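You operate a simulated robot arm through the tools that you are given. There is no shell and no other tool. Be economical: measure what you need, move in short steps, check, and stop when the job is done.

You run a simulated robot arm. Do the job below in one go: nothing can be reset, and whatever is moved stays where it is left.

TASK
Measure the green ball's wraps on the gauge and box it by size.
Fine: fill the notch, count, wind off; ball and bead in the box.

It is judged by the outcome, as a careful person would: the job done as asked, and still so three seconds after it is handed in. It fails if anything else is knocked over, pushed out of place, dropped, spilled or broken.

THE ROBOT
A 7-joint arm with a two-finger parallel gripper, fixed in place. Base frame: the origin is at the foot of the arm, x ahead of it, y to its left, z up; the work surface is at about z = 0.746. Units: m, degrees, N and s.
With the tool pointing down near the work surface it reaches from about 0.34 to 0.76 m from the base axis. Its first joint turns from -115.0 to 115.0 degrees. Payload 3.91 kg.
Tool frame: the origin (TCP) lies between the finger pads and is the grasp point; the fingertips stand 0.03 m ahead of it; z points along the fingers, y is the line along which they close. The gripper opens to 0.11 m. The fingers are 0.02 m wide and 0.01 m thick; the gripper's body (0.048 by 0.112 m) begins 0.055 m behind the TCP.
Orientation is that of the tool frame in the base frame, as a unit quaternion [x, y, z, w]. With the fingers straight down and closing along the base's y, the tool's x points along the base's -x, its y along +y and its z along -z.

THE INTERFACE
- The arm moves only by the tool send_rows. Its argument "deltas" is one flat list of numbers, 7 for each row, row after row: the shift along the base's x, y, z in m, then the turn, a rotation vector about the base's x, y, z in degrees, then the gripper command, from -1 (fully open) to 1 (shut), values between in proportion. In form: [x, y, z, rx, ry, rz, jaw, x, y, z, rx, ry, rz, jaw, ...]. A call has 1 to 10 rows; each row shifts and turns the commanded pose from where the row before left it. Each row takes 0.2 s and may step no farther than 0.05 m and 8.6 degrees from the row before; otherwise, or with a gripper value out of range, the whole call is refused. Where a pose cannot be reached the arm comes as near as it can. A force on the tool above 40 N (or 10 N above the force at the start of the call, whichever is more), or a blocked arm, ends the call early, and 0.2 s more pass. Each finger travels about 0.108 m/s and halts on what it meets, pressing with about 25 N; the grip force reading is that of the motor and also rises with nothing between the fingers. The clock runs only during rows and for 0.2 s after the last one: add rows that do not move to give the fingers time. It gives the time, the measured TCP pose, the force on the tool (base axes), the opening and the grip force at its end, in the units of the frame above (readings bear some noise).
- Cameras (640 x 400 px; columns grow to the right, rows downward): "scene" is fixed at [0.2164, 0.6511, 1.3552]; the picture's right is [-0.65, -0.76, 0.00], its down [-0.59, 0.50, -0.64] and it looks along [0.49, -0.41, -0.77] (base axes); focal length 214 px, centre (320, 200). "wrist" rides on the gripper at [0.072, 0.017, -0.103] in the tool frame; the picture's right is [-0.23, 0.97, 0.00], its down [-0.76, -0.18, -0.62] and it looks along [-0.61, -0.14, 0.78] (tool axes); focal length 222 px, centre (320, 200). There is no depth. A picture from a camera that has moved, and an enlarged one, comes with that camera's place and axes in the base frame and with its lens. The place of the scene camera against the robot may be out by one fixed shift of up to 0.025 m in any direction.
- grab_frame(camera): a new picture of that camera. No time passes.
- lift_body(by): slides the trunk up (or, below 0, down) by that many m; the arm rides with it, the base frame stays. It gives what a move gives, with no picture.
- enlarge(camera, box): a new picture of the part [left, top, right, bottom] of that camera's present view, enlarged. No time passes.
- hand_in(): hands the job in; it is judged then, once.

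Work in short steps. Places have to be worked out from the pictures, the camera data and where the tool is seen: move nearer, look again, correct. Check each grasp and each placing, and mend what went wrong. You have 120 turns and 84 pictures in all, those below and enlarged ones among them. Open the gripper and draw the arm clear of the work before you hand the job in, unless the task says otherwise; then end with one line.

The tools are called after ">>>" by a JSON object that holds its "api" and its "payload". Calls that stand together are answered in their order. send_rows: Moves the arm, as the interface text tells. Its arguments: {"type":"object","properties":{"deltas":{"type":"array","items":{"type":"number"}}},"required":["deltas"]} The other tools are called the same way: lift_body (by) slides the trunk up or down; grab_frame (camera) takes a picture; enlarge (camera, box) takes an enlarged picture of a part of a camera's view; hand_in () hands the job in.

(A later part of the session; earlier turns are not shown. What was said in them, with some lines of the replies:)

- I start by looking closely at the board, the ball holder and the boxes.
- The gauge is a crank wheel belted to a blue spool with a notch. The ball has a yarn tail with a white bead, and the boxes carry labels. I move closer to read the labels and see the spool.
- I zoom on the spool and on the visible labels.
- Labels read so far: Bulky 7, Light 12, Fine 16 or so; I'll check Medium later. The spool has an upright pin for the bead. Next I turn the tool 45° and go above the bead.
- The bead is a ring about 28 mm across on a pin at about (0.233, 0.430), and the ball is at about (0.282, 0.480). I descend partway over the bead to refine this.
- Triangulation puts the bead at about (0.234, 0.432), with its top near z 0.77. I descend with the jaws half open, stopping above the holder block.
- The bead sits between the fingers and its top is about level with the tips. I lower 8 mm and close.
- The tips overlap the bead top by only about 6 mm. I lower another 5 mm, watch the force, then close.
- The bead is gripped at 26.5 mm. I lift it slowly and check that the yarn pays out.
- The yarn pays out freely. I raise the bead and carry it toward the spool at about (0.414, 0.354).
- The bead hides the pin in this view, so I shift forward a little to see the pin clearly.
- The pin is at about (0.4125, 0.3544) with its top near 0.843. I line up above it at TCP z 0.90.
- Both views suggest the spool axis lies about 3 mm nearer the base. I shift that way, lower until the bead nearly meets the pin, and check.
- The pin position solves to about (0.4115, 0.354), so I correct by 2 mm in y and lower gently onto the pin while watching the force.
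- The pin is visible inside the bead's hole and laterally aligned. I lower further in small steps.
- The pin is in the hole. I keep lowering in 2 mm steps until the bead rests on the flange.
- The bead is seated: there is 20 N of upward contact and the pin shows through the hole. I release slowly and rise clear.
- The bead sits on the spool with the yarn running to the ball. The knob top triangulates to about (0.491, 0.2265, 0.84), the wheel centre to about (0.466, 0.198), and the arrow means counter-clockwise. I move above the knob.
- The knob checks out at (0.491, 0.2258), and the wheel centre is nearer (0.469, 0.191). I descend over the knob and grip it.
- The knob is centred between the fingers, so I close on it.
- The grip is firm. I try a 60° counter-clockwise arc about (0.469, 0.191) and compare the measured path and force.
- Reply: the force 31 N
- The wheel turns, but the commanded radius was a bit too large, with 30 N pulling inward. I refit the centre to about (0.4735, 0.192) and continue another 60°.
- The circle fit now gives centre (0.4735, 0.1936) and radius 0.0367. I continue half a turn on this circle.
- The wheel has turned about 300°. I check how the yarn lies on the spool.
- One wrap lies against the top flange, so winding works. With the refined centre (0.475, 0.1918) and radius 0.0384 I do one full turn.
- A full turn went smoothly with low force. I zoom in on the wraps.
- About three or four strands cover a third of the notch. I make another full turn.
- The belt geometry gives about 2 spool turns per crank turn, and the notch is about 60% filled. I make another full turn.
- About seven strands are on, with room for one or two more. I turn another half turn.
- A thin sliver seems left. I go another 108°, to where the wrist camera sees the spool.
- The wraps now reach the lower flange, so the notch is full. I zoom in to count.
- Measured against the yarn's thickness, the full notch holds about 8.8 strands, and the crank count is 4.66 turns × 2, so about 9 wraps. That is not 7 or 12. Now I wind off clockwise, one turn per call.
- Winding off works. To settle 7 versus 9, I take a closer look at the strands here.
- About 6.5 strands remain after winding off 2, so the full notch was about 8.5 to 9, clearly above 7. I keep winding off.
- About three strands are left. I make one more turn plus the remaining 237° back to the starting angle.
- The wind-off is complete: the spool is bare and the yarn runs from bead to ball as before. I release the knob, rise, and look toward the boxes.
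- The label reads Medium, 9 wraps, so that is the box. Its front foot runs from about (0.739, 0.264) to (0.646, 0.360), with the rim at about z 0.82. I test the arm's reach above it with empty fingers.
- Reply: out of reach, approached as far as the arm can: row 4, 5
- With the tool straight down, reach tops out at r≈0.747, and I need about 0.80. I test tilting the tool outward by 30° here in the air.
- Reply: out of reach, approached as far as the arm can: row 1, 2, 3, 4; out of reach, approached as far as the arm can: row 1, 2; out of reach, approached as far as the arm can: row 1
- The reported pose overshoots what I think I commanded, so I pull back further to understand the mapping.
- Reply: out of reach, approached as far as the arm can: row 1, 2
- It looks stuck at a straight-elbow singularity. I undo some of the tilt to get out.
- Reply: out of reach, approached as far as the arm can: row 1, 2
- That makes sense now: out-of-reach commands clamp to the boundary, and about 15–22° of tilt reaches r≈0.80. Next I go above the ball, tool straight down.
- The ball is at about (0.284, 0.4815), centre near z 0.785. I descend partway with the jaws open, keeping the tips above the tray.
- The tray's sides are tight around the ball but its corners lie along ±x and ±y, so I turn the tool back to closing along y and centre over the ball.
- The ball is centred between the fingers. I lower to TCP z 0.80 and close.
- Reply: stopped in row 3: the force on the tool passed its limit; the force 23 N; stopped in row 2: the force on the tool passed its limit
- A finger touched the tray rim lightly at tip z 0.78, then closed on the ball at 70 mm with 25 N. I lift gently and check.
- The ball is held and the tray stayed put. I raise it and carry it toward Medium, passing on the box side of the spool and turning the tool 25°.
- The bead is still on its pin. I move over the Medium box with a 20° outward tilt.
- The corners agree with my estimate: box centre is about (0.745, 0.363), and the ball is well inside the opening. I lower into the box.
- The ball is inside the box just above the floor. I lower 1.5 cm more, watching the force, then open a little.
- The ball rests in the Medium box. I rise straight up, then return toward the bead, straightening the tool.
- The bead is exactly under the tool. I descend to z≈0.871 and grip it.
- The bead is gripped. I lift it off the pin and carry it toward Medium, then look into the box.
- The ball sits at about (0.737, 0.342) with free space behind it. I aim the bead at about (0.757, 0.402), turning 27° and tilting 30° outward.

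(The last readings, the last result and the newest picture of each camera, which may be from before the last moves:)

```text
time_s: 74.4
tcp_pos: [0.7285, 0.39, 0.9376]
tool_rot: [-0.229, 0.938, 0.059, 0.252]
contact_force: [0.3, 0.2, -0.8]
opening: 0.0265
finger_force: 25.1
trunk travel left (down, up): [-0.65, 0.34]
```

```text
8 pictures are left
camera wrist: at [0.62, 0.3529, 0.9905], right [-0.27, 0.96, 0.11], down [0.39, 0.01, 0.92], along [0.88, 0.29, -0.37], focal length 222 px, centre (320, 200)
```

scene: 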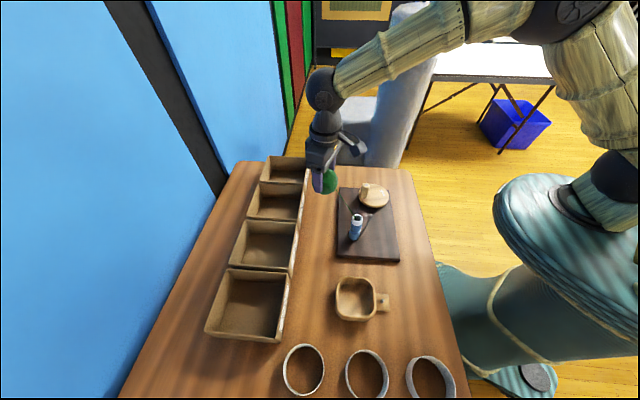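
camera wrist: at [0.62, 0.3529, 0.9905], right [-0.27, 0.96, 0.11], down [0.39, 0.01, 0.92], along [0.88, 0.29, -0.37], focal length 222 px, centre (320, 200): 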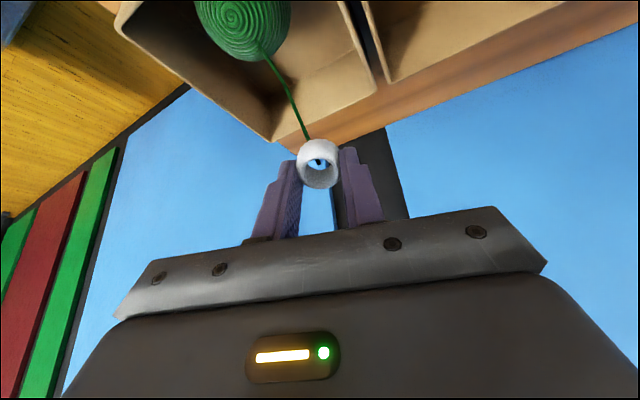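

The bead is over the open back half of the box. I shift 12 mm further back and lower in stages.

>>> {"api": "send_rows", "payload": {"deltas": [0.006, 0.0015, -0.02, 0, 0, 0, 1, 0.006, 0.0015, -0.03, 0, 0, 0, 1, 0, 0, -0.03, 0, 0, 0, 1, 0, 0, -0.02, 0, 0, 0, 1, 0, 0, 0, 0, 0, 0, 1]}}

>>> {"api": "grab_frame", "payload": {"camera": "wrist"}}

>>> {"api": "enlarge", "payload": {"camera": "scene", "box": [250, 140, 350, 220]}}

```text
time_s: 75.6
tcp_pos: [0.7402, 0.394, 0.8362]
tool_rot: [-0.229, 0.938, 0.059, 0.252]
contact_force: [-0.6, 0.3, -0.7]
opening: 0.0267
finger_force: 24.8
trunk travel left (down, up): [-0.65, 0.34]
```

```text
7 pictures are left
camera wrist: at [0.6316, 0.3563, 0.8901], right [-0.27, 0.96, 0.11], down [0.39, 0.01, 0.92], along [0.88, 0.29, -0.37], focal length 222 px, centre (320, 200)
```

wrist: 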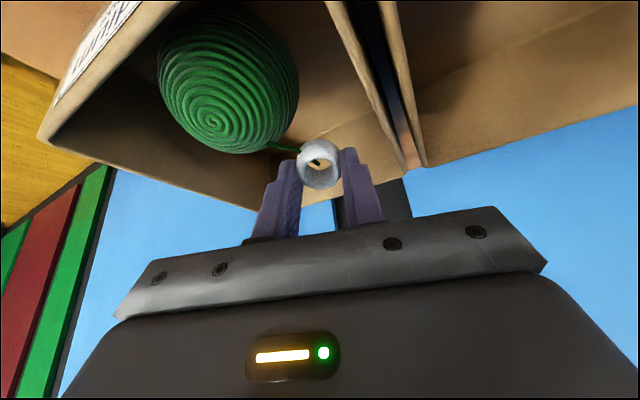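

```text
5.00 times, centred on (300, 180) of scene
camera zoom: at [0.2164, 0.6511, 1.3552], right [-0.65, -0.76, 0.0], down [-0.59, 0.5, -0.64], along [0.49, -0.41, -0.77], focal length 1072 px, centre (420, 300)
```

zoom: 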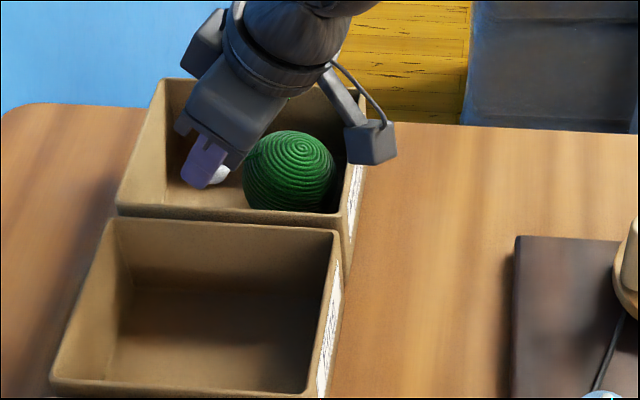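

The bead is inside the box behind the ball, and the camera clears the front rim. I lower another 2.4 cm and release gently.

>>> {"api": "send_rows", "payload": {"deltas": [0, 0, -0.01, 0, 0, 0, 1, 0, 0, -0.008, 0, 0, 0, 1, 0, 0, -0.006, 0, 0, 0, 1, 0, 0, 0, 0, 0, 0, 1]}}

```text
time_s: 76.6
tcp_pos: [0.7392, 0.3935, 0.8136]
tool_rot: [-0.229, 0.938, 0.059, 0.252]
contact_force: [0.3, 0.4, 1.7]
opening: 0.0266
finger_force: 25.3
trunk travel left (down, up): [-0.65, 0.34]
```

>>> {"api": "send_rows", "payload": {"deltas": [0, 0, -0.005, 0, 0, 0, 1, 0, 0, -0.004, 0, 0, 0, 1, 0, 0, 0, 0, 0, 0, 0.45, 0, 0, 0, 0, 0, 0, 0.25, 0, 0, 0, 0, 0, 0, 0.15, 0, 0, 0, 0, 0, 0, 0.15]}}

>>> {"api": "grab_frame", "payload": {"camera": "wrist"}}

```text
time_s: 78.0
tcp_pos: [0.7404, 0.3921, 0.8029]
tool_rot: [-0.228, 0.939, 0.058, 0.25]
contact_force: [7.2, -0.8, 0.7]
opening: 0.0445
finger_force: 0.0
trunk travel left (down, up): [-0.65, 0.34]
```

```text
5 pictures are left
camera wrist: at [0.6317, 0.3559, 0.8557], right [-0.27, 0.96, 0.11], down [0.39, 0.01, 0.92], along [0.88, 0.29, -0.38], focal length 222 px, centre (320, 200)
```

wrist: 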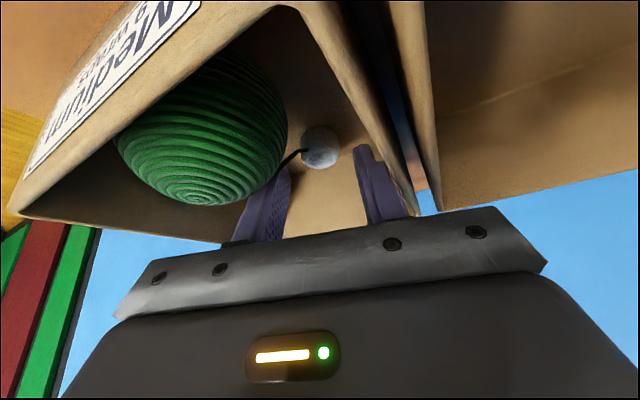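

The bead is released on the box floor beside the ball. I rise straight up slowly and draw clear.

>>> {"api": "send_rows", "payload": {"deltas": [0, 0, 0.01, 0, 0, 0, 0.15, 0, 0, 0.02, 0, 0, 0, 0.15, 0, 0, 0.03, 0, 0, 0, 0.15, 0, 0, 0.04, 0, 0, 0, 0.1, -0.02, -0.01, 0.04, 0, 0, 0, 0, -0.04, -0.02, 0.02, 0, 0, 0, -0.5, -0.04, -0.02, 0, -2.77, 5.32, 0, -1, -0.04, -0.02, 0, -2.77, 5.32, 0, -1, -0.04, -0.02, 0, -2.77, 5.32, 0, -1, -0.04, -0.02, 0, -2.77, 5.32, 0, -1]}}

>>> {"api": "grab_frame", "payload": {"camera": "scene"}}

>>> {"api": "enlarge", "payload": {"camera": "scene", "box": [250, 140, 350, 220]}}

```text
time_s: 80.2
tcp_pos: [0.5199, 0.2826, 0.9654]
tool_rot: [-0.237, 0.97, 0.009, 0.051]
contact_force: [0.8, 0.0, -0.5]
opening: 0.11
finger_force: 0.1
trunk travel left (down, up): [-0.65, 0.34]
```

```text
4 pictures are left
```

scene: 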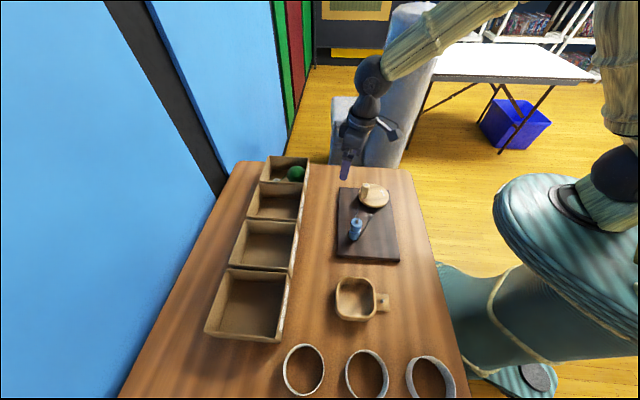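

```text
5.00 times, centred on (300, 180) of scene
camera zoom: at [0.2164, 0.6511, 1.3552], right [-0.65, -0.76, 0.0], down [-0.59, 0.5, -0.64], along [0.49, -0.41, -0.77], focal length 1072 px, centre (420, 300)
```

zoom: 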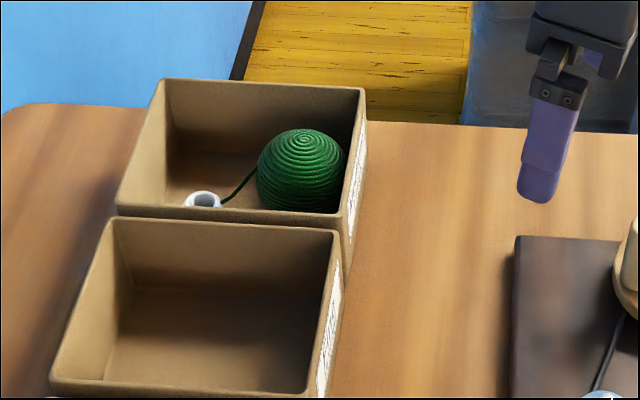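

The ball and bead both lie in the Medium box, the gauge is bare, and nothing else has moved. The gripper is open and clear, so I hand the job in.

>>> {"api": "hand_in", "payload": {}}

```text
The job is handed in.
```

The green ball measured about 9 wraps, so I wound the yarn off and put the ball and its bead in the Medium (9 wraps) box; the job is handed in.
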